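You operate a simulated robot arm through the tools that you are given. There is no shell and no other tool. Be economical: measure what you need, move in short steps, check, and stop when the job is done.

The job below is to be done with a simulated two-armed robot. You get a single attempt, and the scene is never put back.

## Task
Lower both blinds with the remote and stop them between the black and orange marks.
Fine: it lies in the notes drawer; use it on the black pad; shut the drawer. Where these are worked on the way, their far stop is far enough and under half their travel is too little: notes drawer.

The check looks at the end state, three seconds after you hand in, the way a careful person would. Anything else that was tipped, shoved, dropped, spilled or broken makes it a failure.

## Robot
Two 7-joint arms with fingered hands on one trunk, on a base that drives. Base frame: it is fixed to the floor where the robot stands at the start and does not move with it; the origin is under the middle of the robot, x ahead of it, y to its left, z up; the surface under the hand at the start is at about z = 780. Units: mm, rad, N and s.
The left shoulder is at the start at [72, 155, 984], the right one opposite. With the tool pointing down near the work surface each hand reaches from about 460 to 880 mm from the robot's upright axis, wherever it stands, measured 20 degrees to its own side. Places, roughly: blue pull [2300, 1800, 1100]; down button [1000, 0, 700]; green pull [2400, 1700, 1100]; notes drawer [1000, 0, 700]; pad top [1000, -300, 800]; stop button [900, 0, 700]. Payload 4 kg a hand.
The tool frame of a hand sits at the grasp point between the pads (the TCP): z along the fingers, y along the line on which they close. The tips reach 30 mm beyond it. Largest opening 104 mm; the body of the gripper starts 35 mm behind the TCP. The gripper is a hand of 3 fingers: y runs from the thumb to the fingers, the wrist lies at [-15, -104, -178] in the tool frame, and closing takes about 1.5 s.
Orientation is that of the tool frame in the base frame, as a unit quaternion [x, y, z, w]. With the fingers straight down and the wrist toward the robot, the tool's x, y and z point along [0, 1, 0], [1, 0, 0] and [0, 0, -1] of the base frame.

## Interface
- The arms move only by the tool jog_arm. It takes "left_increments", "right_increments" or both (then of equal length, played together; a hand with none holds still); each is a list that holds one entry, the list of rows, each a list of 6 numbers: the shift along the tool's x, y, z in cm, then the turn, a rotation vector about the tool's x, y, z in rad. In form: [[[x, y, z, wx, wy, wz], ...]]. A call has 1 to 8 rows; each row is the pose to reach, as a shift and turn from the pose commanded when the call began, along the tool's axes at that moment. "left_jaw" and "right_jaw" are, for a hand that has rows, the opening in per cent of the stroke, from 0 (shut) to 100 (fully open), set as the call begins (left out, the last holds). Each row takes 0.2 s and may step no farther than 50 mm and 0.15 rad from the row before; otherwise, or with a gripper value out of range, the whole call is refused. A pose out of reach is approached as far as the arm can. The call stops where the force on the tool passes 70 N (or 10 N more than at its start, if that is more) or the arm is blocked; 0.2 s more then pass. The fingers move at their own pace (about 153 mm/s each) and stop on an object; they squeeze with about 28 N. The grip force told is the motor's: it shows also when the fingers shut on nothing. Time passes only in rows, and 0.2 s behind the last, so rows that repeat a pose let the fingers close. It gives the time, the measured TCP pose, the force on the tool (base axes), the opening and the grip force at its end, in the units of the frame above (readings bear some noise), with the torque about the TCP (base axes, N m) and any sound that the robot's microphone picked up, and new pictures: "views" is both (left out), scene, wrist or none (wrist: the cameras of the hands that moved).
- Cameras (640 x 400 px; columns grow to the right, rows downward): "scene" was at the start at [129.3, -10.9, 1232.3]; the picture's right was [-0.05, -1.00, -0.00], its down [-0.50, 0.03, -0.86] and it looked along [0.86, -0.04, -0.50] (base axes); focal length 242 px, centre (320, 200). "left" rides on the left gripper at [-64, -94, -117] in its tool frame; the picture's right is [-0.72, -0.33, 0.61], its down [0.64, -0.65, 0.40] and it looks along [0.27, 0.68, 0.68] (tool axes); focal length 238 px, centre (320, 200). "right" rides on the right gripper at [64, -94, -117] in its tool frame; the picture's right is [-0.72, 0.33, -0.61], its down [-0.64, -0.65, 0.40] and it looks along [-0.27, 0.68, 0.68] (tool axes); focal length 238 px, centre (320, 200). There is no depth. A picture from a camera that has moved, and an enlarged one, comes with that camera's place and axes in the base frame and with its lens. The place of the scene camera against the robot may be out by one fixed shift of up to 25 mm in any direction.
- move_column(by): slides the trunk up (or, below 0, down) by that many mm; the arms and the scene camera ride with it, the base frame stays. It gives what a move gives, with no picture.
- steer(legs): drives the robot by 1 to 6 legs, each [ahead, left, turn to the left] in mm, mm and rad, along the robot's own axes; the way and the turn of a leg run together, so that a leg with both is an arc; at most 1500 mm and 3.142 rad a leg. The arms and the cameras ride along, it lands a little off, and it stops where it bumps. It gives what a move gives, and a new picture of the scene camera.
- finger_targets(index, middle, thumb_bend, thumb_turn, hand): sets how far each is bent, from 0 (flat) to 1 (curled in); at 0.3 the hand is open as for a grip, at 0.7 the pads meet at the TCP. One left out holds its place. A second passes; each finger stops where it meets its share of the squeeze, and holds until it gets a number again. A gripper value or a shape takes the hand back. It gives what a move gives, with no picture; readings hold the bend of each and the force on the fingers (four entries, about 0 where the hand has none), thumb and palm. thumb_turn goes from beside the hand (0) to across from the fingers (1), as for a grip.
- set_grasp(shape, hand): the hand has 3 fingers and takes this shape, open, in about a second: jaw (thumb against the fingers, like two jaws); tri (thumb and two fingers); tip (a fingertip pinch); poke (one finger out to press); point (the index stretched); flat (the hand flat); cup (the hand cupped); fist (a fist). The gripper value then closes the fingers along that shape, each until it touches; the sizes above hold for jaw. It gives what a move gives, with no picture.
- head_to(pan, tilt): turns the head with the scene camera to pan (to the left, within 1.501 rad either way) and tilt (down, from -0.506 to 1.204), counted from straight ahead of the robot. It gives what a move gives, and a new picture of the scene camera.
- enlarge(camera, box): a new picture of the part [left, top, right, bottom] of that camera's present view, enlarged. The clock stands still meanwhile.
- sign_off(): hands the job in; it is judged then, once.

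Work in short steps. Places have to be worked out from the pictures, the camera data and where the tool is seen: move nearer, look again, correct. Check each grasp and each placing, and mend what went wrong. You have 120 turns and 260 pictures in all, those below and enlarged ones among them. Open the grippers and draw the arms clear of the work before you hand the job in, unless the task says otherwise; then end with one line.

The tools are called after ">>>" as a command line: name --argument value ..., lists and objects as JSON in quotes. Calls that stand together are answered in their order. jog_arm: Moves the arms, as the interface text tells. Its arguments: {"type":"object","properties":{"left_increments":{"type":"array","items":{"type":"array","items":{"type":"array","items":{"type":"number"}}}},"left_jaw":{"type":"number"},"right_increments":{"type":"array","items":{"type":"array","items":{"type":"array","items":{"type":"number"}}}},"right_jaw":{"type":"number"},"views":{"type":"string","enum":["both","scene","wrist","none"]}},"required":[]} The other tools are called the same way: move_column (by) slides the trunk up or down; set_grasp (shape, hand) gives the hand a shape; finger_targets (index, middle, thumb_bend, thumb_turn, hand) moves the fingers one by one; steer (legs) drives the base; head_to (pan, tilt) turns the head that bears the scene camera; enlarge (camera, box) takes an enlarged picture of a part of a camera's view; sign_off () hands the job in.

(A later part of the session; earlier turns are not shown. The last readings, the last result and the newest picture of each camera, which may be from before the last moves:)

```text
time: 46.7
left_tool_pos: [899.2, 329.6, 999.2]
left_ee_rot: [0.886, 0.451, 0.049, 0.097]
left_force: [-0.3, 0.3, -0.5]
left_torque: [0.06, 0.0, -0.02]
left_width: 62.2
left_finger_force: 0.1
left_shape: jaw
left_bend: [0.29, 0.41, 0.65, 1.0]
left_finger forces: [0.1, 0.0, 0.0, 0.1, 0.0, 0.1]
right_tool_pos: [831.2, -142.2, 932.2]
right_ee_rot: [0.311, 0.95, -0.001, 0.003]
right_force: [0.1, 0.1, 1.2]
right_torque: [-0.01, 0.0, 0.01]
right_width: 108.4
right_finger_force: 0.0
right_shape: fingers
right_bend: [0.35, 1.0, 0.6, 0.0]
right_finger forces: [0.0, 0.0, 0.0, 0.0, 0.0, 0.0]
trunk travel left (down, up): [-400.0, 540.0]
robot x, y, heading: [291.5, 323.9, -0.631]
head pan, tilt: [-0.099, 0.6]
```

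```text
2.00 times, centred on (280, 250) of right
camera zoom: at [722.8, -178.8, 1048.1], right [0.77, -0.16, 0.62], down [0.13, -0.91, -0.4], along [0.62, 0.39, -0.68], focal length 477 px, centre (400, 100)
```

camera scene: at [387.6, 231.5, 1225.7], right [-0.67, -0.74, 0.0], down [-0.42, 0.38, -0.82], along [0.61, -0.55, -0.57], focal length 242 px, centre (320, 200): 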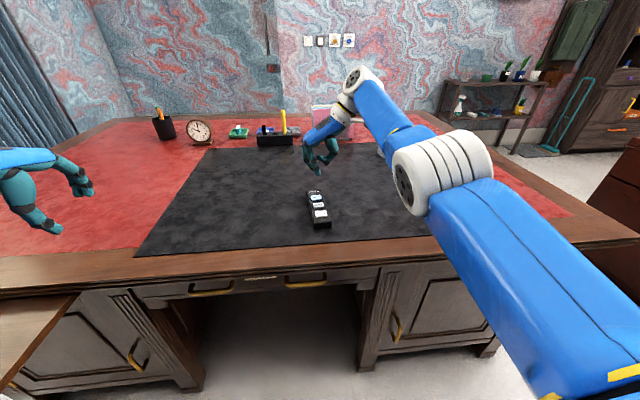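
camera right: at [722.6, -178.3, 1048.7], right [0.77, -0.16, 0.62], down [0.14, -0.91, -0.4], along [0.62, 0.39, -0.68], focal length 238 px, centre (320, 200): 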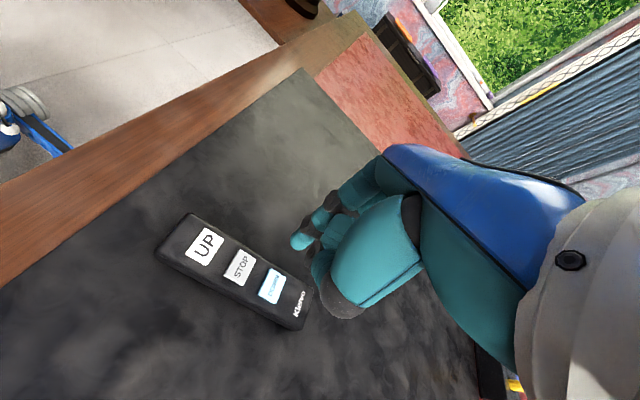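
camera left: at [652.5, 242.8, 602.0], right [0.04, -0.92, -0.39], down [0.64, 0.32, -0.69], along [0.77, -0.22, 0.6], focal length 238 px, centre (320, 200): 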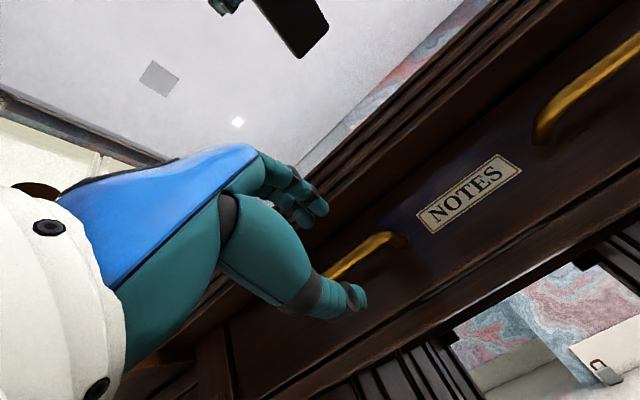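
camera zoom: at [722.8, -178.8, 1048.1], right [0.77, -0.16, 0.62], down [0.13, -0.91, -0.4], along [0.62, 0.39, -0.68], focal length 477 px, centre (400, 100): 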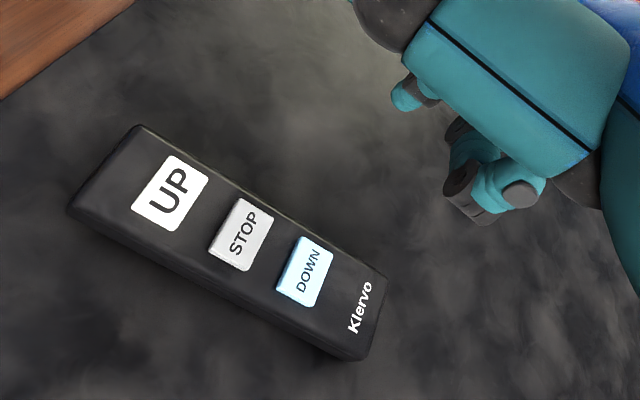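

The index tip is about (853,-95,904) — roughly +11,+51,+28 in the tool frame — and DOWN is at about (852,-155,812). I move the tip over DOWN and 35 mm above it, then check.

>>> jog_arm --right_increments '[[[-1.7, -2.5, 0, 0, 0, 0], [-3.46, -4.9, 0, 0, 0, 0], [-3.46, -4.9, 3, 0, 0, 0], [-3.46, -4.9, 5.8, 0, 0, 0]]]'

>>> enlarge --camera "scene" --box '[266, 140, 362, 240]'

>>> enlarge --camera "right" --box '[120, 150, 440, 350]'

```text
time: 47.7
left_tool_pos: [899.6, 329.9, 1000.4]
left_ee_rot: [0.886, 0.452, 0.05, 0.096]
left_force: [-0.5, 0.7, 0.4]
left_torque: [0.01, -0.03, 0.0]
left_width: 62.2
left_finger_force: 0.1
left_shape: jaw
left_bend: [0.29, 0.41, 0.65, 1.0]
left_finger forces: [0.1, 0.1, 0.0, 0.1, 0.0, 0.1]
right_tool_pos: [808.7, -186.3, 892.7]
right_ee_rot: [0.31, 0.951, -0.002, 0.004]
right_force: [-0.4, -0.8, -0.6]
right_torque: [0.0, 0.05, 0.0]
right_width: 108.6
right_finger_force: 0.1
right_shape: fingers
right_bend: [0.35, 1.0, 0.6, 0.0]
right_finger forces: [0.0, 0.0, 0.0, 0.1, 0.0, 0.1]
right hand out of reach, approached as far as the arm can: row 1, 2, 3, 4
trunk travel left (down, up): [-400.0, 540.0]
robot x, y, heading: [290.9, 322.3, -0.629]
head pan, tilt: [-0.099, 0.6]
camera scene: at [387.7, 230.8, 1225.6], right [-0.67, -0.74, 0.0], down [-0.42, 0.38, -0.82], along [0.61, -0.55, -0.57], focal length 242 px, centre (320, 200)
camera right: at [699.2, -223.3, 1008.9], right [0.77, -0.16, 0.62], down [0.13, -0.91, -0.4], along [0.62, 0.39, -0.68], focal length 238 px, centre (320, 200)
```

scene: 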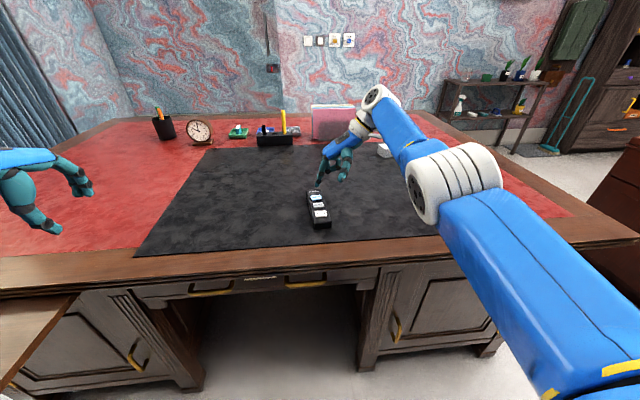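
right: 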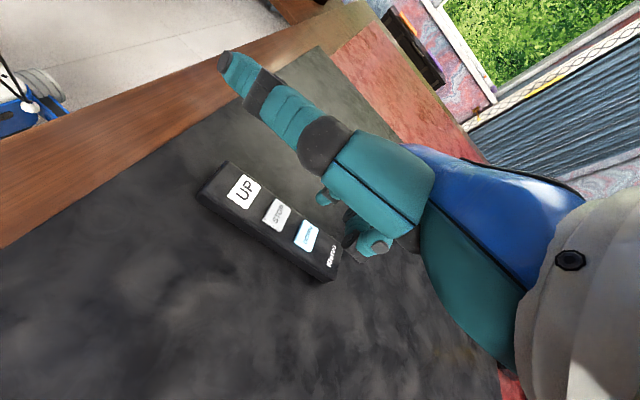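

```text
4.00 times, centred on (314, 190) of scene
camera zoom: at [387.7, 230.8, 1225.6], right [-0.67, -0.74, 0.0], down [-0.42, 0.38, -0.82], along [0.61, -0.55, -0.57], focal length 970 px, centre (344, 240)
```

zoom: 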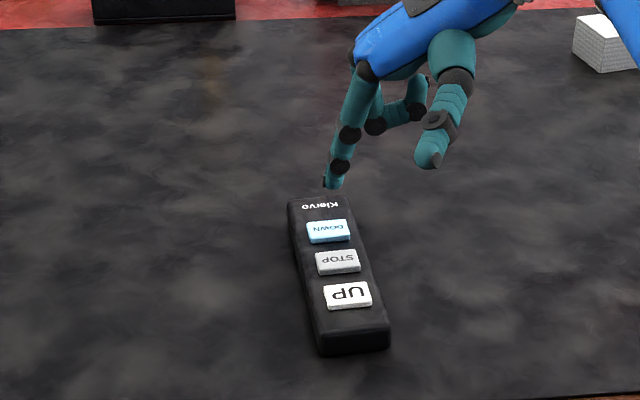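

```text
2.00 times, centred on (280, 250) of right
camera zoom: at [699.2, -223.3, 1008.9], right [0.77, -0.16, 0.62], down [0.13, -0.91, -0.4], along [0.62, 0.39, -0.68], focal length 477 px, centre (400, 100)
```

zoom: 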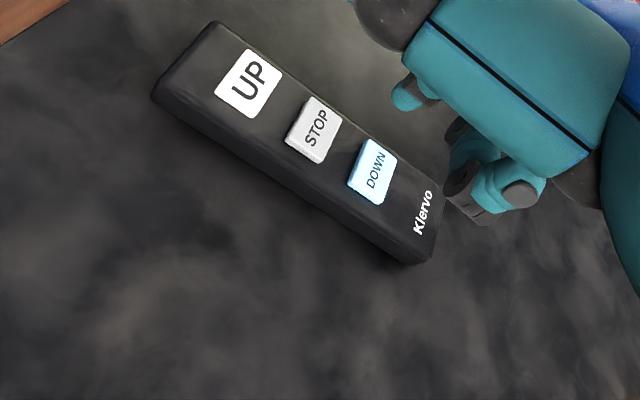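

The arm hit its reach limit about 27 mm short of DOWN. I drive forward 90 mm (the knee space is free) and re-measure.

>>> steer --legs '[[90, 0, 0]]'

>>> jog_arm --right_increments '[[[0, 0, -0.5, 0, 0, 0]]]' --views "wrist"

```text
time: 48.8
left_tool_pos: [970.0, 277.8, 999.4]
left_ee_rot: [0.886, 0.452, 0.049, 0.095]
left_force: [0.0, -0.1, 0.0]
left_torque: [0.05, -0.02, -0.02]
left_width: 62.0
left_finger_force: 0.1
left_shape: jaw
left_bend: [0.29, 0.41, 0.65, 1.0]
left_finger forces: [0.0, 0.0, 0.0, 0.0, 0.0, 0.0]
right_tool_pos: [878.7, -237.9, 891.8]
right_ee_rot: [0.31, 0.951, -0.002, 0.003]
right_force: [-0.9, -0.7, 0.6]
right_torque: [0.03, 0.01, 0.01]
right_width: 108.6
right_finger_force: 0.1
right_shape: fingers
right_bend: [0.35, 1.0, 0.6, 0.0]
right_finger forces: [0.0, 0.0, 0.1, 0.0, 0.0, 0.0]
trunk travel left (down, up): [-400.0, 540.0]
robot x, y, heading: [366.3, 274.9, -0.634]
head pan, tilt: [-0.099, 0.6]
camera scene: at [458.6, 178.9, 1225.6], right [-0.67, -0.75, 0.0], down [-0.42, 0.38, -0.82], along [0.61, -0.55, -0.57], focal length 242 px, centre (320, 200)
```

scene: 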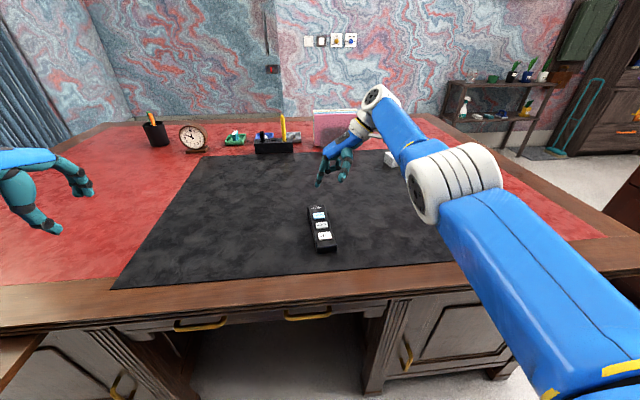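

```text
time: 49.2
left_tool_pos: [966.7, 279.3, 1001.1]
left_ee_rot: [0.886, 0.451, 0.049, 0.097]
left_force: [0.6, 0.5, 0.5]
left_torque: [0.0, -0.01, -0.01]
left_width: 61.8
left_finger_force: 0.1
left_shape: jaw
left_bend: [0.29, 0.41, 0.65, 1.0]
left_finger forces: [0.0, 0.0, 0.0, 0.0, 0.0, 0.0]
right_tool_pos: [877.5, -236.8, 900.4]
right_ee_rot: [0.309, 0.951, -0.003, 0.004]
right_force: [0.4, -0.1, 0.3]
right_torque: [0.01, -0.01, 0.01]
right_width: 108.6
right_finger_force: 0.0
right_shape: fingers
right_bend: [0.35, 1.0, 0.6, 0.0]
right_finger forces: [0.0, 0.0, 0.0, 0.1, 0.1, 0.1]
trunk travel left (down, up): [-400.0, 540.0]
robot x, y, heading: [357.3, 276.8, -0.636]
head pan, tilt: [-0.099, 0.6]
camera right: at [768.3, -273.6, 1017.0], right [0.77, -0.16, 0.62], down [0.14, -0.91, -0.4], along [0.62, 0.39, -0.68], focal length 238 px, centre (320, 200)
```

right: 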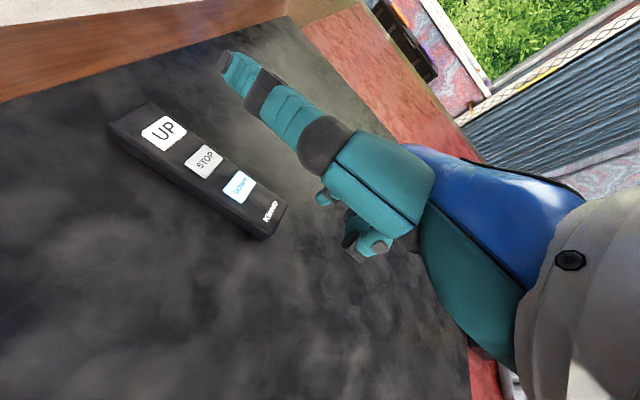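

DOWN computes again to (852,-155). The tip needs 58 mm back along the robot's X; I move there and down to about 20 mm above the button.

>>> jog_arm --right_increments '[[[3, 0, 0, 0, 0, 0], [5.8, 0, 0, 0, 0, 0], [5.8, 0, 2, 0, 0, 0], [5.8, 0, 3.7, 0, 0, 0]]]' --views "wrist"

>>> enlarge --camera "scene" --box '[272, 160, 368, 260]'

>>> enlarge --camera "right" --box '[200, 100, 440, 250]'

```text
time: 50.2
left_tool_pos: [969.1, 278.7, 1000.8]
left_ee_rot: [0.886, 0.451, 0.049, 0.096]
left_force: [0.9, -0.4, -1.0]
left_torque: [0.0, 0.0, 0.02]
left_width: 62.3
left_finger_force: 0.1
left_shape: jaw
left_bend: [0.29, 0.41, 0.65, 1.0]
left_finger forces: [0.0, 0.1, 0.0, 0.0, 0.0, 0.0]
right_tool_pos: [880.1, -235.3, 868.5]
right_ee_rot: [0.309, 0.951, -0.001, 0.002]
right_force: [0.6, 0.6, -0.7]
right_torque: [-0.01, -0.01, 0.01]
right_width: 108.5
right_finger_force: 0.1
right_shape: fingers
right_bend: [0.35, 1.0, 0.6, 0.0]
right_finger forces: [0.0, 0.1, 0.0, 0.0, 0.0, 0.0]
right hand out of reach, approached as far as the arm can: row 1, 2, 3, 4
trunk travel left (down, up): [-400.0, 540.0]
robot x, y, heading: [361.7, 272.9, -0.63]
head pan, tilt: [-0.099, 0.6]
camera right: at [771.3, -273.6, 984.0], right [0.77, -0.16, 0.62], down [0.14, -0.91, -0.4], along [0.62, 0.39, -0.68], focal length 238 px, centre (320, 200)
```

right: 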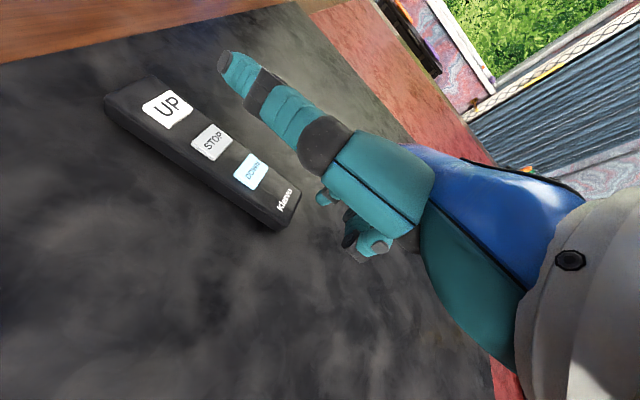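

```text
4.00 times, centred on (320, 210) of scene
camera zoom: at [458.6, 179.0, 1225.6], right [-0.67, -0.75, 0.0], down [-0.42, 0.38, -0.82], along [0.61, -0.55, -0.57], focal length 970 px, centre (320, 160)
```

zoom: 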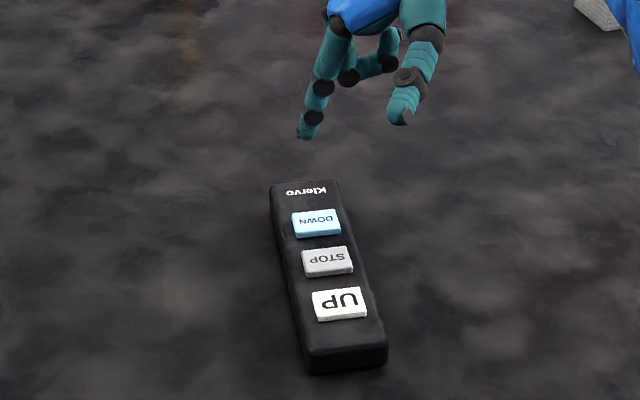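

```text
2.67 times, centred on (320, 175) of right
camera zoom: at [771.3, -273.6, 984.0], right [0.77, -0.16, 0.62], down [0.14, -0.91, -0.4], along [0.62, 0.39, -0.68], focal length 636 px, centre (320, 267)
```

zoom: 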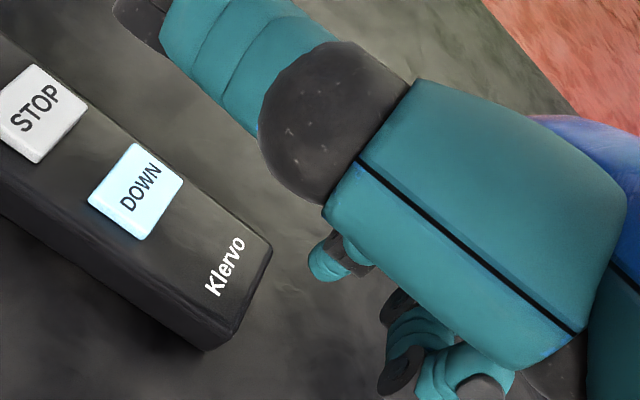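

The arm is still at a wrist limit in this hand orientation. I raise a bit and turn the hand 0.84 rad back towards its natural orientation, then re-measure.

>>> jog_arm --right_increments '[[[0, 0, -1, 0, 0, 0.14], [0, 0, -2, 0, 0, 0.28], [0, 0, -3, 0, 0, 0.42], [0, 0, -3, 0, 0, 0.56], [0, 0, -3, 0, 0, 0.7], [0, 0, -3, 0, 0, 0.84]]]'

```text
time: 51.6
left_tool_pos: [968.5, 279.1, 1000.5]
left_ee_rot: [0.886, 0.452, 0.048, 0.095]
left_force: [0.1, 0.2, -0.3]
left_torque: [-0.03, -0.01, -0.03]
left_width: 62.2
left_finger_force: 0.0
left_shape: jaw
left_bend: [0.29, 0.41, 0.65, 1.0]
left_finger forces: [0.1, 0.1, 0.1, 0.0, 0.0, 0.0]
right_tool_pos: [945.1, -279.5, 909.1]
right_ee_rot: [0.671, 0.742, 0.0, 0.004]
right_force: [-0.4, 0.0, 0.9]
right_torque: [0.01, 0.01, 0.0]
right_width: 108.5
right_finger_force: 0.0
right_shape: fingers
right_bend: [0.35, 1.0, 0.6, 0.0]
right_finger forces: [0.1, 0.0, 0.0, 0.1, 0.0, 0.0]
right hand out of reach, approached as far as the arm can: row 1, 2, 3, 4, 5, 6
trunk travel left (down, up): [-400.0, 540.0]
robot x, y, heading: [359.9, 273.8, -0.632]
head pan, tilt: [-0.099, 0.6]
camera scene: at [458.7, 179.6, 1225.6], right [-0.67, -0.75, 0.0], down [-0.42, 0.38, -0.82], along [0.61, -0.55, -0.57], focal length 242 px, centre (320, 200)
camera right: at [843.4, -224.3, 1025.4], right [0.39, -0.68, 0.62], down [-0.58, -0.7, -0.4], along [0.71, -0.2, -0.67], focal length 238 px, centre (320, 200)
```

scene: 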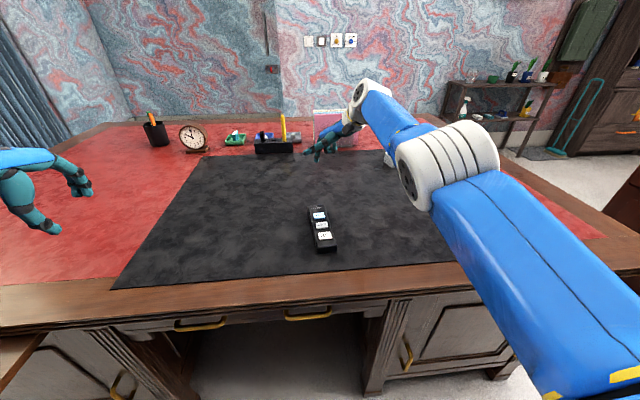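
right: 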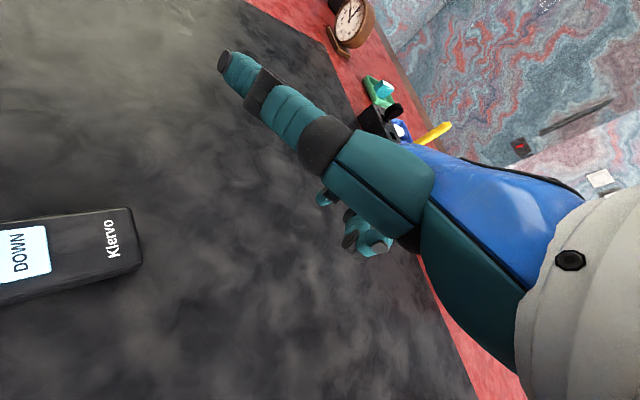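

The commanded pose is still ahead of the real one. I pull the hand straight back towards me 150 mm and slightly up to get back into reach.

>>> jog_arm --right_increments '[[[2.5, -2.8, -0.5, 0, 0, 0], [5, -5.6, -1, 0, 0, 0], [7.5, -8.4, -1, 0, 0, 0], [10, -11.2, -1, 0, 0, 0]]]'

```text
time: 52.6
left_tool_pos: [967.9, 278.2, 1000.9]
left_ee_rot: [0.885, 0.452, 0.05, 0.096]
left_force: [-0.3, -0.4, -0.2]
left_torque: [-0.02, -0.06, 0.0]
left_width: 61.9
left_finger_force: 0.0
left_shape: jaw
left_bend: [0.29, 0.41, 0.65, 1.0]
left_finger forces: [0.0, 0.0, 0.0, 0.0, 0.0, 0.1]
right_tool_pos: [944.7, -273.8, 930.0]
right_ee_rot: [0.67, 0.742, 0.0, 0.003]
right_force: [-0.3, -0.1, -0.5]
right_torque: [0.03, -0.01, 0.03]
right_width: 108.7
right_finger_force: 0.1
right_shape: fingers
right_bend: [0.35, 1.0, 0.6, 0.0]
right_finger forces: [0.1, 0.0, 0.0, 0.0, 0.1, 0.1]
right hand out of reach, approached as far as the arm can: row 1, 2, 3, 4
trunk travel left (down, up): [-400.0, 540.0]
robot x, y, heading: [365.4, 273.3, -0.637]
head pan, tilt: [-0.099, 0.6]
camera scene: at [458.5, 179.2, 1225.6], right [-0.67, -0.75, 0.0], down [-0.42, 0.38, -0.82], along [0.61, -0.55, -0.57], focal length 242 px, centre (320, 200)
camera right: at [842.8, -219.4, 1046.4], right [0.39, -0.68, 0.62], down [-0.58, -0.71, -0.4], along [0.71, -0.2, -0.67], focal length 238 px, centre (320, 200)
```

scene: 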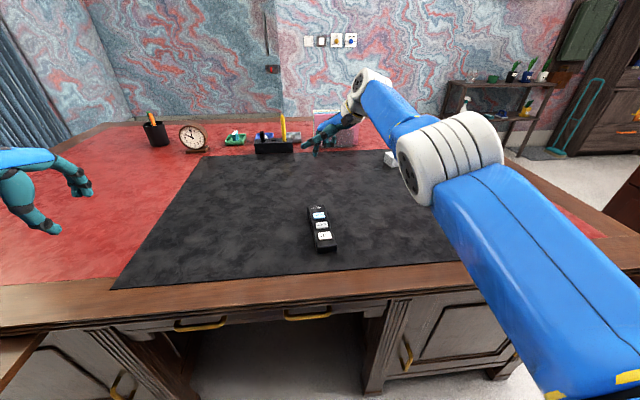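
right: 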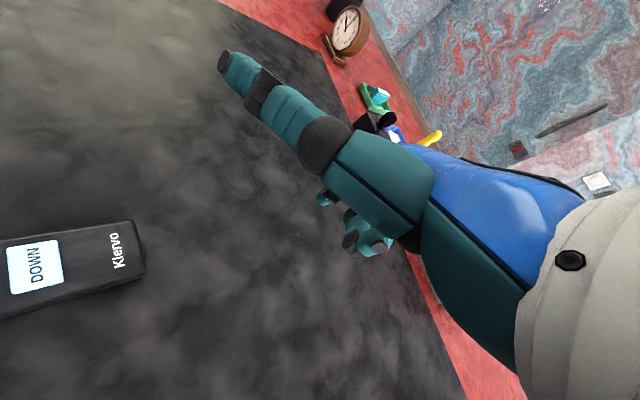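

Only height followed, so the arm seems caught at a joint limit rather than short of reach. I command it back towards its starting pose (higher, further right, natural hand orientation) to free it.

>>> jog_arm --right_increments '[[[-1.4, -2, -2.4, 0, 0, 0.12], [-2.8, -4, -4.8, 0, 0, 0.24], [-4.2, -6, -7.2, 0, 0, 0.36], [-5.6, -8, -9.6, 0, 0, 0.48], [-7, -10, -12, 0, 0, 0.6], [-8.3, -12, -14, 0, 0, 0.72]]]'

```text
time: 54.0
left_tool_pos: [968.0, 279.6, 1000.3]
left_ee_rot: [0.886, 0.451, 0.049, 0.097]
left_force: [-0.1, 0.0, -0.2]
left_torque: [0.01, -0.04, -0.01]
left_width: 62.0
left_finger_force: 0.0
left_shape: jaw
left_bend: [0.29, 0.41, 0.65, 1.0]
left_finger forces: [0.1, 0.0, 0.1, 0.0, 0.0, 0.0]
right_tool_pos: [851.3, -385.3, 1085.3]
right_ee_rot: [0.889, 0.457, 0.002, 0.003]
right_force: [0.2, -0.1, 0.4]
right_torque: [-0.01, 0.01, 0.0]
right_width: 108.2
right_finger_force: 0.1
right_shape: fingers
right_bend: [0.35, 1.0, 0.6, 0.0]
right_finger forces: [0.1, 0.1, 0.1, 0.0, 0.1, 0.0]
right hand out of reach, approached as far as the arm can: row 1, 2, 3, 4, 5, 6
trunk travel left (down, up): [-400.0, 540.0]
robot x, y, heading: [362.1, 275.3, -0.628]
head pan, tilt: [-0.099, 0.6]
camera scene: at [457.2, 179.2, 1225.7], right [-0.67, -0.75, 0.0], down [-0.42, 0.38, -0.82], along [0.61, -0.55, -0.57], focal length 242 px, centre (320, 200)
camera right: at [810.5, -278.1, 1201.3], right [-0.16, -0.77, 0.62], down [-0.9, -0.14, -0.41], along [0.4, -0.62, -0.67], focal length 238 px, centre (320, 200)
```

scene: 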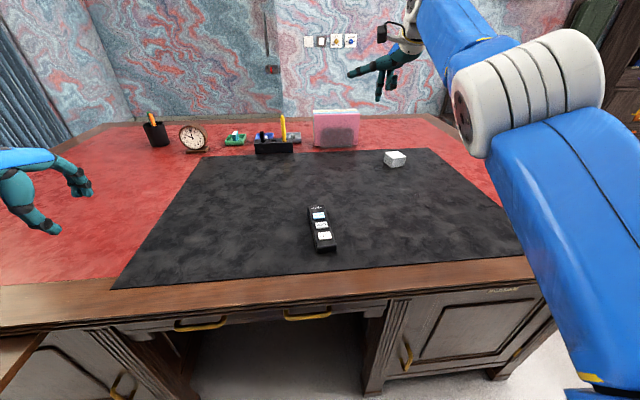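
right: 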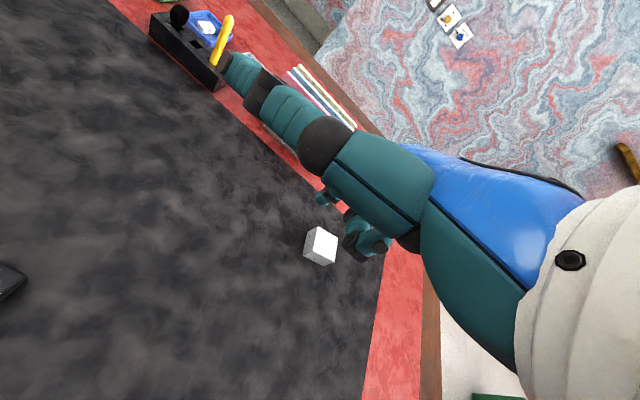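

The wrist distance from the shoulder (~667–677 mm) shows the arm fully stretched, so I test a large pull straight back towards the robot.

>>> jog_arm --right_increments '[[[0, -4, 0, 0, 0, 0], [0, -8, 0, 0, 0, 0], [0, -12, 0, 0, 0, 0], [0, -16, 0, 0, 0, 0], [0, -20, 0, 0, 0, 0], [0, -24, 0, 0, 0, 0]]]' --views "scene"

```text
time: 55.4
left_tool_pos: [965.4, 278.3, 1002.3]
left_ee_rot: [0.886, 0.451, 0.049, 0.097]
left_force: [-0.2, 0.5, 0.3]
left_torque: [-0.04, -0.01, 0.0]
left_width: 62.2
left_finger_force: 0.0
left_shape: jaw
left_bend: [0.29, 0.41, 0.65, 1.0]
left_finger forces: [0.0, 0.0, 0.0, 0.1, 0.0, 0.1]
right_tool_pos: [784.1, -369.1, 1198.2]
right_ee_rot: [0.889, 0.457, 0.0, 0.002]
right_force: [0.2, -0.4, 0.5]
right_torque: [-0.01, 0.01, -0.01]
right_width: 108.4
right_finger_force: 0.1
right_shape: fingers
right_bend: [0.35, 1.0, 0.6, 0.0]
right_finger forces: [0.0, 0.0, 0.1, 0.0, 0.0, 0.1]
right hand out of reach, approached as far as the arm can: row 1, 2, 3, 4, 5, 6
trunk travel left (down, up): [-400.0, 540.0]
robot x, y, heading: [361.2, 275.7, -0.634]
head pan, tilt: [-0.099, 0.6]
camera scene: at [457.3, 179.7, 1225.8], right [-0.67, -0.75, 0.0], down [-0.42, 0.38, -0.82], along [0.61, -0.55, -0.57], focal length 242 px, centre (320, 200)
```

scene: 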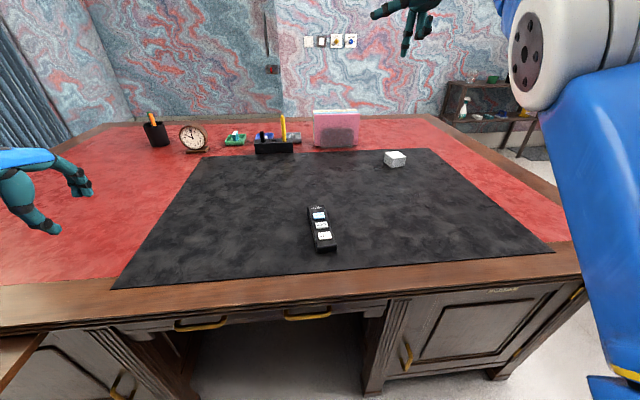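

The arm is swinging on a straight elbow (a singular pose). Flexing the right elbow should carry the hand to the left, so I command a leftward move with the target again at moderate distance ahead.

>>> jog_arm --right_increments '[[[3.6, 2.1, 0, 0, 0, 0], [7.2, 4.2, 0, 0, 0, 0], [10.8, 6.3, 0, 0, 0, 0], [14.4, 8.4, 0, 0, 0, 0], [18, 10.5, 0, 0, 0, 0], [21.6, 12.6, 0, 0, 0, 0], [25, 15, 0, 0, 0, 0]]]' --views "scene"

```text
time: 57.0
left_tool_pos: [968.8, 277.8, 999.2]
left_ee_rot: [0.886, 0.452, 0.049, 0.096]
left_force: [-0.4, -1.5, 0.1]
left_torque: [0.01, -0.02, 0.02]
left_width: 62.2
left_finger_force: 0.0
left_shape: jaw
left_bend: [0.29, 0.41, 0.65, 1.0]
left_finger forces: [0.1, 0.0, 0.0, 0.0, 0.0, 0.0]
right_tool_pos: [922.9, -232.9, 1137.5]
right_ee_rot: [0.889, 0.458, 0.001, 0.004]
right_force: [-0.2, -0.9, 0.7]
right_torque: [-0.02, 0.01, -0.01]
right_width: 108.5
right_finger_force: 0.0
right_shape: fingers
right_bend: [0.35, 1.0, 0.6, 0.0]
right_finger forces: [0.0, 0.0, 0.0, 0.1, 0.0, 0.1]
right hand out of reach, approached as far as the arm can: row 1, 2, 3, 4, 5, 6, 7
trunk travel left (down, up): [-400.0, 540.0]
robot x, y, heading: [362.1, 268.6, -0.63]
head pan, tilt: [-0.099, 0.6]
camera scene: at [459.5, 179.2, 1225.5], right [-0.67, -0.75, 0.0], down [-0.42, 0.38, -0.82], along [0.61, -0.55, -0.57], focal length 242 px, centre (320, 200)
```

scene: 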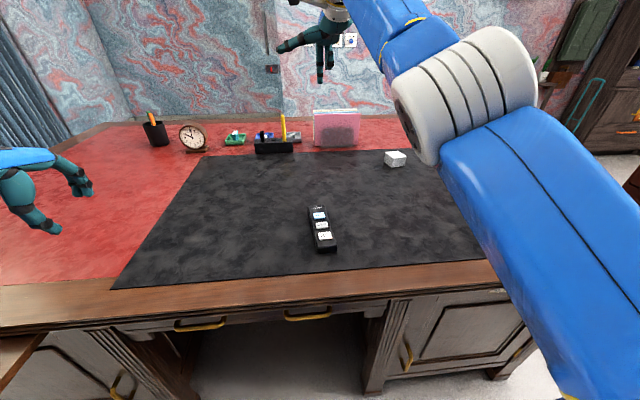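

The arm still slides on its full-extension sphere. When the elbow was bent the hand was yawed left, so I yaw the hand strongly left to force the elbow to take part.

>>> jog_arm --right_increments '[[[1, 0, 0, 0, 0, -0.15], [2, 0, 0, 0, 0, -0.3], [3, 0, 0, 0, 0, -0.45], [4, 0, 0, 0, 0, -0.6], [5, 0, 0, 0, 0, -0.75], [6, 0, 0, 0, 0, -0.9], [7, 0, 0, 0, 0, -1.05], [8, 0, 0, 0, 0, -1.2]]]' --views "none"

>>> jog_arm --right_increments '[[[0, 0, 0, 0, 0, -0.15], [0, 0, 0, 0, 0, -0.3], [0, 0, 0, 0, 0, -0.45], [0, 0, 0, 0, 0, -0.6], [0, 0, 0, 0, 0, -0.75], [0, 0, 0, 0, 0, -0.9]]]' --views "scene"

```text
time: 58.8
left_tool_pos: [969.7, 277.5, 1000.1]
left_ee_rot: [0.886, 0.452, 0.048, 0.097]
left_force: [-0.4, 0.5, 0.7]
left_torque: [0.0, 0.03, 0.01]
left_width: 62.0
left_finger_force: 0.1
left_shape: jaw
left_bend: [0.29, 0.41, 0.65, 1.0]
left_finger forces: [0.1, 0.0, 0.0, 0.0, 0.0, 0.1]
right_tool_pos: [906.0, -155.0, 1107.2]
right_ee_rot: [0.513, 0.859, 0.0, 0.004]
right_force: [-0.1, 0.6, 0.4]
right_torque: [-0.01, 0.02, 0.04]
right_width: 108.4
right_finger_force: 0.0
right_shape: fingers
right_bend: [0.35, 1.0, 0.6, 0.0]
right_finger forces: [0.0, 0.1, 0.0, 0.1, 0.0, 0.0]
right hand out of reach, approached as far as the arm can: row 1, 2, 3, 4, 5, 6, 7, 8
trunk travel left (down, up): [-400.0, 540.0]
robot x, y, heading: [362.1, 272.6, -0.628]
head pan, tilt: [-0.099, 0.6]
```

```text
time: 60.2
left_tool_pos: [966.7, 278.1, 1002.4]
left_ee_rot: [0.886, 0.451, 0.05, 0.096]
left_force: [-1.0, 0.1, 0.3]
left_torque: [0.02, -0.03, 0.03]
left_width: 62.1
left_finger_force: 0.1
left_shape: jaw
left_bend: [0.29, 0.41, 0.65, 1.0]
left_finger forces: [0.0, 0.0, 0.0, 0.0, 0.1, 0.1]
right_tool_pos: [850.7, -120.1, 1063.9]
right_ee_rot: [0.113, 0.994, -0.001, 0.003]
right_force: [-0.3, -0.2, 0.3]
right_torque: [0.0, 0.02, 0.0]
right_width: 108.8
right_finger_force: 0.1
right_shape: fingers
right_bend: [0.35, 1.0, 0.6, 0.0]
right_finger forces: [0.1, 0.0, 0.0, 0.0, 0.0, 0.0]
right hand out of reach, approached as far as the arm can: row 1, 2, 3, 4, 5, 6
trunk travel left (down, up): [-400.0, 540.0]
robot x, y, heading: [363.4, 269.3, -0.629]
head pan, tilt: [-0.099, 0.6]
camera scene: at [457.4, 176.5, 1225.5], right [-0.67, -0.75, 0.0], down [-0.42, 0.38, -0.82], along [0.61, -0.55, -0.57], focal length 242 px, centre (320, 200)
```

scene: 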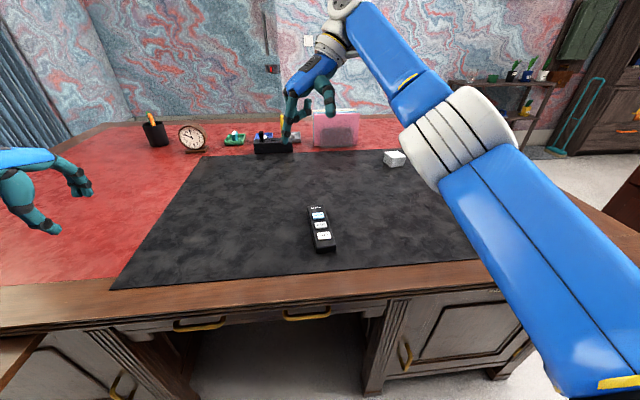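

The distance shrank slightly (660 mm), so flexing has begun with the downward motion; an elbow-up arm flexes downward. I command a 120 mm fast downward move, well above the desk.

>>> jog_arm --right_increments '[[[0, 0, 4.5, 0, 0, 0], [0, 0, 9, 0, 0, 0], [0, 0, 12, 0, 0, 0], [0, 0, 12, 0, 0, 0]]]' --views "scene"

```text
time: 61.2
left_tool_pos: [968.4, 280.2, 999.7]
left_ee_rot: [0.886, 0.451, 0.048, 0.096]
left_force: [0.0, 0.4, 0.2]
left_torque: [0.0, 0.0, -0.01]
left_width: 62.3
left_finger_force: 0.0
left_shape: jaw
left_bend: [0.29, 0.41, 0.65, 1.0]
left_finger forces: [0.0, 0.0, 0.0, 0.0, 0.0, 0.0]
right_tool_pos: [851.5, -118.8, 943.0]
right_ee_rot: [0.115, 0.993, -0.003, 0.004]
right_force: [-0.7, 0.4, 0.5]
right_torque: [-0.04, 0.01, 0.01]
right_width: 108.8
right_finger_force: 0.0
right_shape: fingers
right_bend: [0.35, 1.0, 0.6, 0.0]
right_finger forces: [0.0, 0.0, 0.1, 0.0, 0.1, 0.1]
trunk travel left (down, up): [-400.0, 540.0]
robot x, y, heading: [362.7, 274.3, -0.627]
head pan, tilt: [-0.099, 0.6]
camera scene: at [458.8, 180.0, 1225.6], right [-0.67, -0.75, 0.0], down [-0.42, 0.38, -0.82], along [0.61, -0.55, -0.57], focal length 242 px, centre (320, 200)
```

scene: 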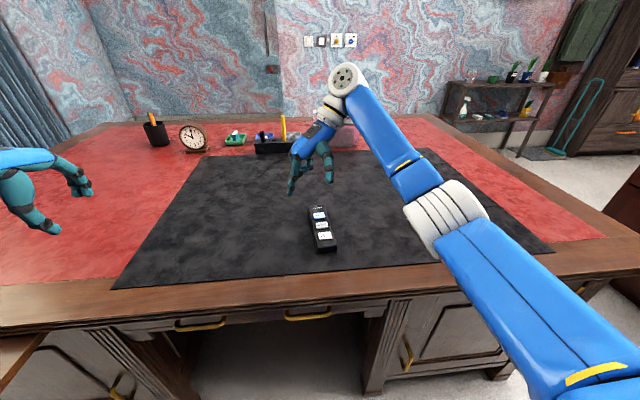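

The arm is back in sync. Now I turn the hand back by 0.4 rad and bring the index tip above DOWN at about 90 mm height, keeping the wrist within 610 mm of the shoulder.

>>> jog_arm --right_increments '[[[0, -2.2, 0, 0, 0, 0.1], [0.1, -4.4, 0, 0, 0, 0.2], [0.1, -6.5, 0, 0, 0, 0.3], [0.15, -8.6, 0, 0, 0, 0.4]]]'

```text
time: 62.2
left_tool_pos: [967.6, 278.0, 1000.9]
left_ee_rot: [0.886, 0.451, 0.049, 0.097]
left_force: [-1.0, 0.2, 0.3]
left_torque: [0.0, 0.01, 0.02]
left_width: 62.1
left_finger_force: 0.0
left_shape: jaw
left_bend: [0.29, 0.41, 0.65, 1.0]
left_finger forces: [0.0, 0.1, 0.0, 0.0, 0.0, 0.1]
right_tool_pos: [828.0, -201.9, 944.3]
right_ee_rot: [0.31, 0.951, -0.001, 0.004]
right_force: [-0.4, 0.3, 0.0]
right_torque: [0.0, -0.01, 0.05]
right_width: 108.7
right_finger_force: 0.1
right_shape: fingers
right_bend: [0.35, 1.0, 0.6, 0.0]
right_finger forces: [0.0, 0.1, 0.1, 0.1, 0.0, 0.0]
trunk travel left (down, up): [-400.0, 540.0]
robot x, y, heading: [364.8, 273.0, -0.629]
head pan, tilt: [-0.099, 0.6]
camera scene: at [457.6, 178.4, 1225.6], right [-0.67, -0.75, 0.0], down [-0.42, 0.38, -0.82], along [0.61, -0.55, -0.57], focal length 242 px, centre (320, 200)
camera right: at [718.9, -239.5, 1061.4], right [0.77, -0.16, 0.62], down [0.14, -0.91, -0.4], along [0.62, 0.39, -0.68], focal length 238 px, centre (320, 200)
```

scene: 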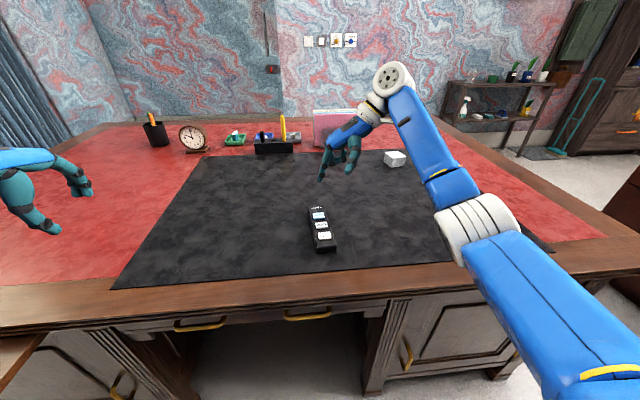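
right: 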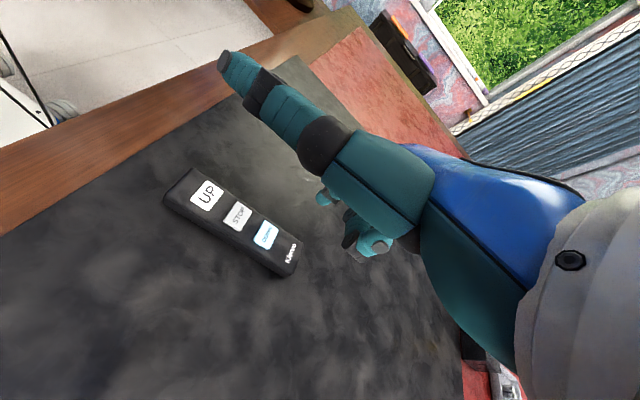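

The tip should be directly over DOWN (850,-156). I descend 75 mm and check alignment.

>>> jog_arm --right_increments '[[[0, 0, 3, 0, 0, 0], [0, 0, 5.5, 0, 0, 0], [0, 0, 7.5, 0, 0, 0]]]' --views "none"

>>> enlarge --camera "scene" --box '[272, 160, 368, 260]'

>>> enlarge --camera "right" --box '[200, 100, 440, 250]'

```text
time: 63.0
left_tool_pos: [969.0, 278.4, 1000.3]
left_ee_rot: [0.886, 0.451, 0.049, 0.095]
left_force: [-0.8, 0.1, 0.3]
left_torque: [-0.01, 0.02, -0.04]
left_width: 61.9
left_finger_force: 0.0
left_shape: jaw
left_bend: [0.29, 0.41, 0.65, 1.0]
left_finger forces: [0.0, 0.0, 0.1, 0.0, 0.0, 0.1]
right_tool_pos: [829.7, -203.7, 870.3]
right_ee_rot: [0.309, 0.951, -0.001, 0.004]
right_force: [-0.4, -0.1, -0.5]
right_torque: [0.01, -0.01, 0.01]
right_width: 108.9
right_finger_force: 0.1
right_shape: fingers
right_bend: [0.35, 1.0, 0.6, 0.0]
right_finger forces: [0.0, 0.0, 0.1, 0.0, 0.0, 0.0]
trunk travel left (down, up): [-400.0, 540.0]
robot x, y, heading: [365.7, 275.7, -0.628]
head pan, tilt: [-0.099, 0.6]
```

```text
4.00 times, centred on (320, 210) of scene
camera zoom: at [458.3, 178.6, 1225.6], right [-0.67, -0.75, 0.0], down [-0.42, 0.38, -0.82], along [0.61, -0.55, -0.57], focal length 970 px, centre (320, 160)
```

zoom: 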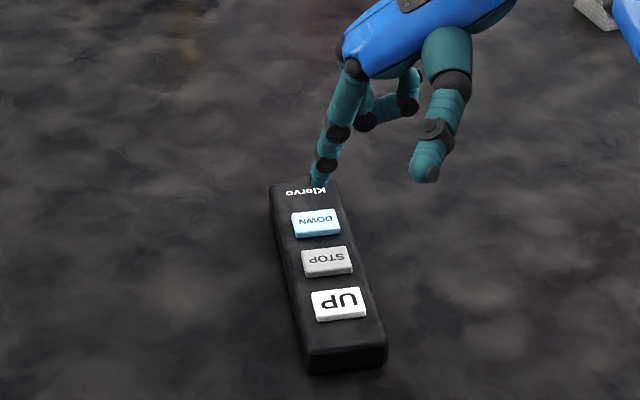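

```text
2.67 times, centred on (320, 175) of right
camera zoom: at [720.1, -240.1, 985.8], right [0.77, -0.16, 0.62], down [0.14, -0.91, -0.4], along [0.62, 0.39, -0.68], focal length 636 px, centre (320, 267)
```

zoom: 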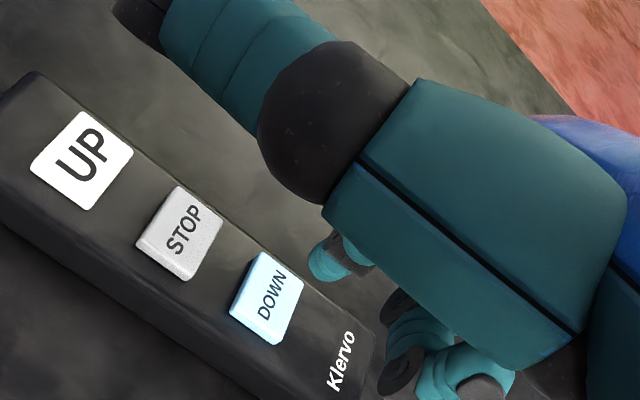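

The tip projects right onto DOWN. Before pressing I turn the head to the window so I can watch the blinds.

>>> head_to --pan 1.27 --tilt -0.1

>>> enlarge --camera "scene" --box '[208, 100, 432, 240]'

```text
time: 64.5
left_tool_pos: [968.8, 278.8, 1000.4]
left_ee_rot: [0.886, 0.451, 0.049, 0.097]
left_force: [-0.5, -0.3, -0.1]
left_torque: [0.03, -0.01, -0.01]
left_width: 62.1
left_finger_force: 0.0
left_shape: jaw
left_bend: [0.29, 0.41, 0.65, 1.0]
left_finger forces: [0.1, 0.1, 0.1, 0.0, 0.0, 0.0]
right_tool_pos: [828.0, -202.1, 869.1]
right_ee_rot: [0.31, 0.951, -0.002, 0.004]
right_force: [0.7, -0.2, 0.2]
right_torque: [0.04, -0.02, 0.01]
right_width: 108.7
right_finger_force: 0.0
right_shape: fingers
right_bend: [0.35, 1.0, 0.6, 0.0]
right_finger forces: [0.0, 0.0, 0.1, 0.0, 0.1, 0.1]
trunk travel left (down, up): [-400.0, 540.0]
robot x, y, heading: [366.5, 272.7, -0.629]
head pan, tilt: [1.271, -0.099]
camera scene: at [462.3, 289.9, 1289.7], right [0.6, -0.8, 0.0], down [0.08, 0.06, -1.0], along [0.8, 0.59, 0.1], focal length 242 px, centre (320, 200)
```

scene: 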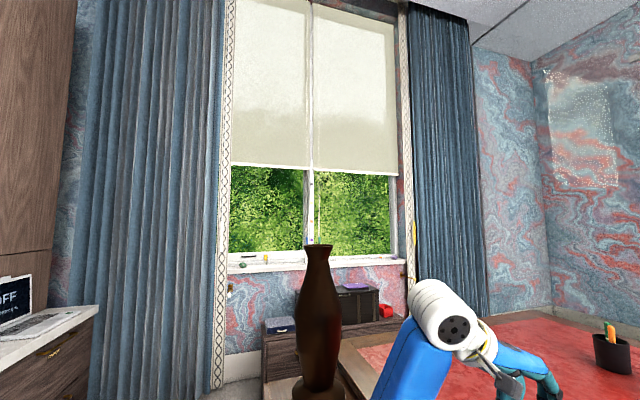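

```text
2.86 times, centred on (320, 170) of scene
camera zoom: at [462.3, 289.9, 1289.7], right [0.6, -0.8, 0.0], down [0.08, 0.06, -1.0], along [0.8, 0.59, 0.1], focal length 693 px, centre (320, 286)
```

zoom: 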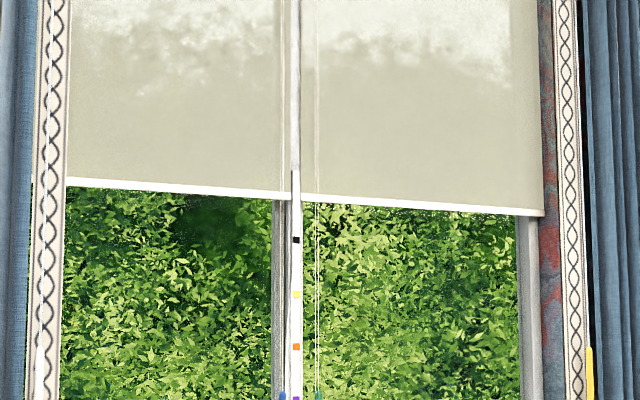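

Clear view: blind edges at row 192, black mark 240, yellow 294, orange 346 in this zoom. I now lower the finger to DOWN, checking force.

>>> jog_arm --right_increments '[[[0, 0, 1, 0, 0, 0], [0, 0, 2, 0, 0, 0]]]' --views "scene"

>>> enlarge --camera "right" --box '[200, 100, 440, 250]'

```text
time: 65.1
left_tool_pos: [967.8, 279.6, 1001.5]
left_ee_rot: [0.886, 0.451, 0.05, 0.097]
left_force: [-1.1, -0.4, -0.1]
left_torque: [0.0, 0.02, 0.04]
left_width: 62.0
left_finger_force: 0.0
left_shape: jaw
left_bend: [0.29, 0.41, 0.65, 1.0]
left_finger forces: [0.0, 0.0, 0.1, 0.1, 0.1, 0.1]
right_tool_pos: [829.1, -202.3, 849.7]
right_ee_rot: [0.31, 0.951, -0.001, 0.003]
right_force: [0.7, -0.2, 0.6]
right_torque: [0.02, 0.01, -0.03]
right_width: 108.8
right_finger_force: 0.1
right_shape: fingers
right_bend: [0.35, 1.0, 0.6, 0.0]
right_finger forces: [0.0, 0.0, 0.0, 0.0, 0.0, 0.1]
trunk travel left (down, up): [-400.0, 540.0]
robot x, y, heading: [360.7, 272.7, -0.628]
head pan, tilt: [1.271, -0.099]
camera scene: at [462.2, 289.8, 1289.8], right [0.6, -0.8, 0.0], down [0.08, 0.06, -1.0], along [0.8, 0.59, 0.1], focal length 242 px, centre (320, 200)
```

scene: 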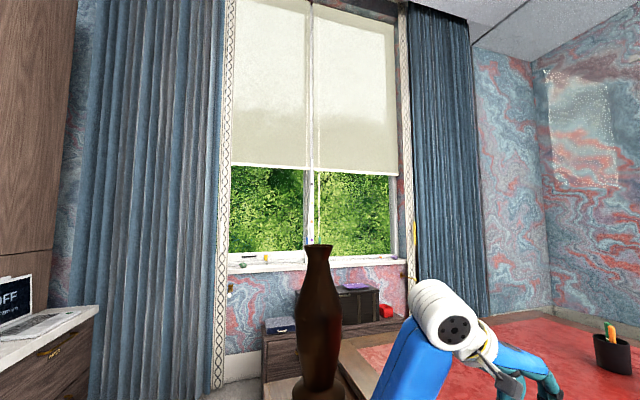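

```text
2.67 times, centred on (320, 175) of right
camera zoom: at [720.3, -239.9, 966.7], right [0.77, -0.16, 0.62], down [0.14, -0.91, -0.4], along [0.62, 0.39, -0.68], focal length 636 px, centre (320, 267)
```

zoom: 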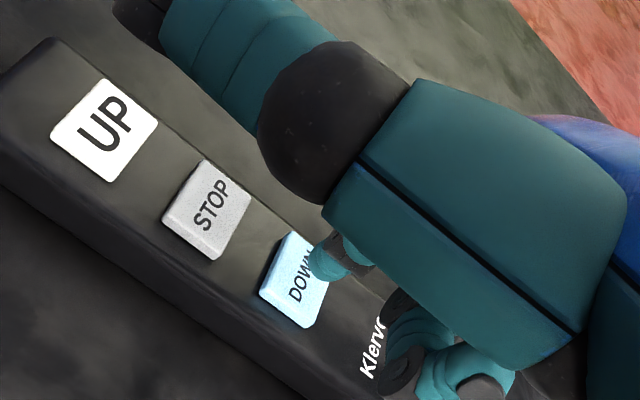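

The tip is converging onto DOWN. I press down in small steps.

>>> jog_arm --right_increments '[[[0, 0, 0.4, 0, 0, 0], [0, 0, 0.8, 0, 0, 0]]]' --views "scene"

>>> enlarge --camera "right" --box '[200, 100, 440, 250]'

```text
time: 65.7
left_tool_pos: [968.6, 279.0, 1000.9]
left_ee_rot: [0.886, 0.451, 0.049, 0.097]
left_force: [-0.4, 0.2, 0.8]
left_torque: [-0.01, -0.03, 0.0]
left_width: 62.5
left_finger_force: 0.1
left_shape: jaw
left_bend: [0.29, 0.41, 0.65, 1.0]
left_finger forces: [0.0, 0.1, 0.0, 0.1, 0.0, 0.1]
right_tool_pos: [829.4, -203.6, 841.7]
right_ee_rot: [0.31, 0.951, -0.001, 0.005]
right_force: [-0.6, -0.3, 0.1]
right_torque: [0.02, -0.01, -0.01]
right_width: 108.9
right_finger_force: 0.0
right_shape: fingers
right_bend: [0.35, 1.0, 0.6, 0.0]
right_finger forces: [0.0, 0.1, 0.0, 0.0, 0.1, 0.0]
trunk travel left (down, up): [-400.0, 540.0]
robot x, y, heading: [362.5, 276.2, -0.629]
head pan, tilt: [1.271, -0.099]
camera scene: at [462.2, 289.9, 1289.8], right [0.6, -0.8, 0.0], down [0.08, 0.06, -1.0], along [0.8, 0.59, 0.1], focal length 242 px, centre (320, 200)
```

scene: 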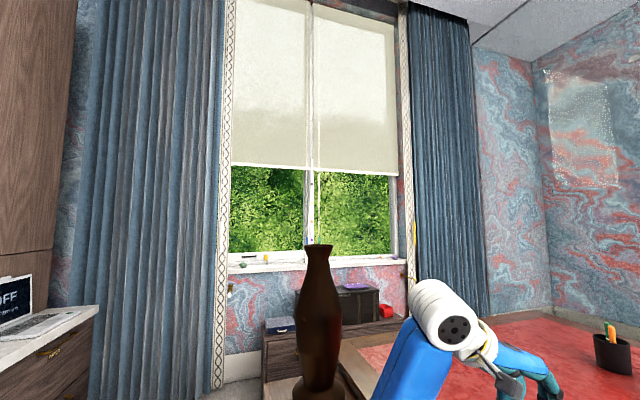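

```text
2.67 times, centred on (320, 175) of right
camera zoom: at [720.3, -240.2, 958.2], right [0.77, -0.16, 0.62], down [0.14, -0.91, -0.4], along [0.62, 0.39, -0.68], focal length 636 px, centre (320, 267)
```

zoom: 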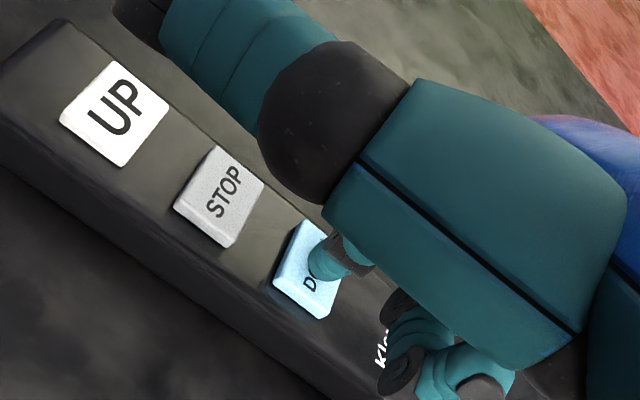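

Nearly touching. Another 6 mm.

>>> jog_arm --right_increments '[[[0, 0, 0.3, 0, 0, 0], [0, 0, 0.6, 0, 0, 0]]]' --views "scene"

>>> enlarge --camera "right" --box '[200, 100, 440, 250]'

```text
time: 66.3
left_tool_pos: [968.9, 279.1, 1001.0]
left_ee_rot: [0.886, 0.451, 0.05, 0.097]
left_force: [-0.4, -0.1, -0.2]
left_torque: [-0.01, 0.0, -0.03]
left_width: 62.1
left_finger_force: 0.0
left_shape: jaw
left_bend: [0.29, 0.41, 0.65, 1.0]
left_finger forces: [0.0, 0.0, 0.0, 0.0, 0.0, 0.1]
right_tool_pos: [829.0, -203.6, 837.4]
right_ee_rot: [0.31, 0.951, 0.0, 0.004]
right_force: [0.1, -0.3, 1.3]
right_torque: [0.03, -0.07, -0.03]
right_width: 108.9
right_finger_force: 0.5
right_shape: fingers
right_bend: [0.35, 1.0, 0.6, 0.0]
right_finger forces: [1.4, 0.0, 0.0, 0.0, 0.0, 0.0]
trunk travel left (down, up): [-400.0, 540.0]
robot x, y, heading: [362.2, 274.0, -0.635]
head pan, tilt: [1.271, -0.099]
heard: click
camera scene: at [462.0, 290.1, 1289.8], right [0.6, -0.8, 0.0], down [0.08, 0.06, -1.0], along [0.8, 0.59, 0.1], focal length 242 px, centre (320, 200)
```

scene: 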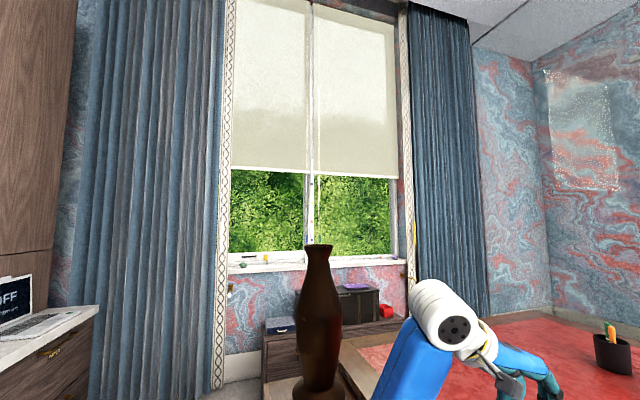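

```text
2.67 times, centred on (320, 175) of right
camera zoom: at [719.4, -240.4, 952.7], right [0.77, -0.16, 0.62], down [0.14, -0.91, -0.4], along [0.62, 0.39, -0.68], focal length 636 px, centre (320, 267)
```

zoom: 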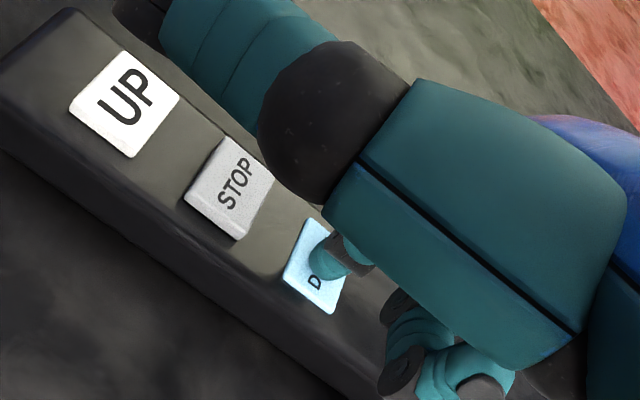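

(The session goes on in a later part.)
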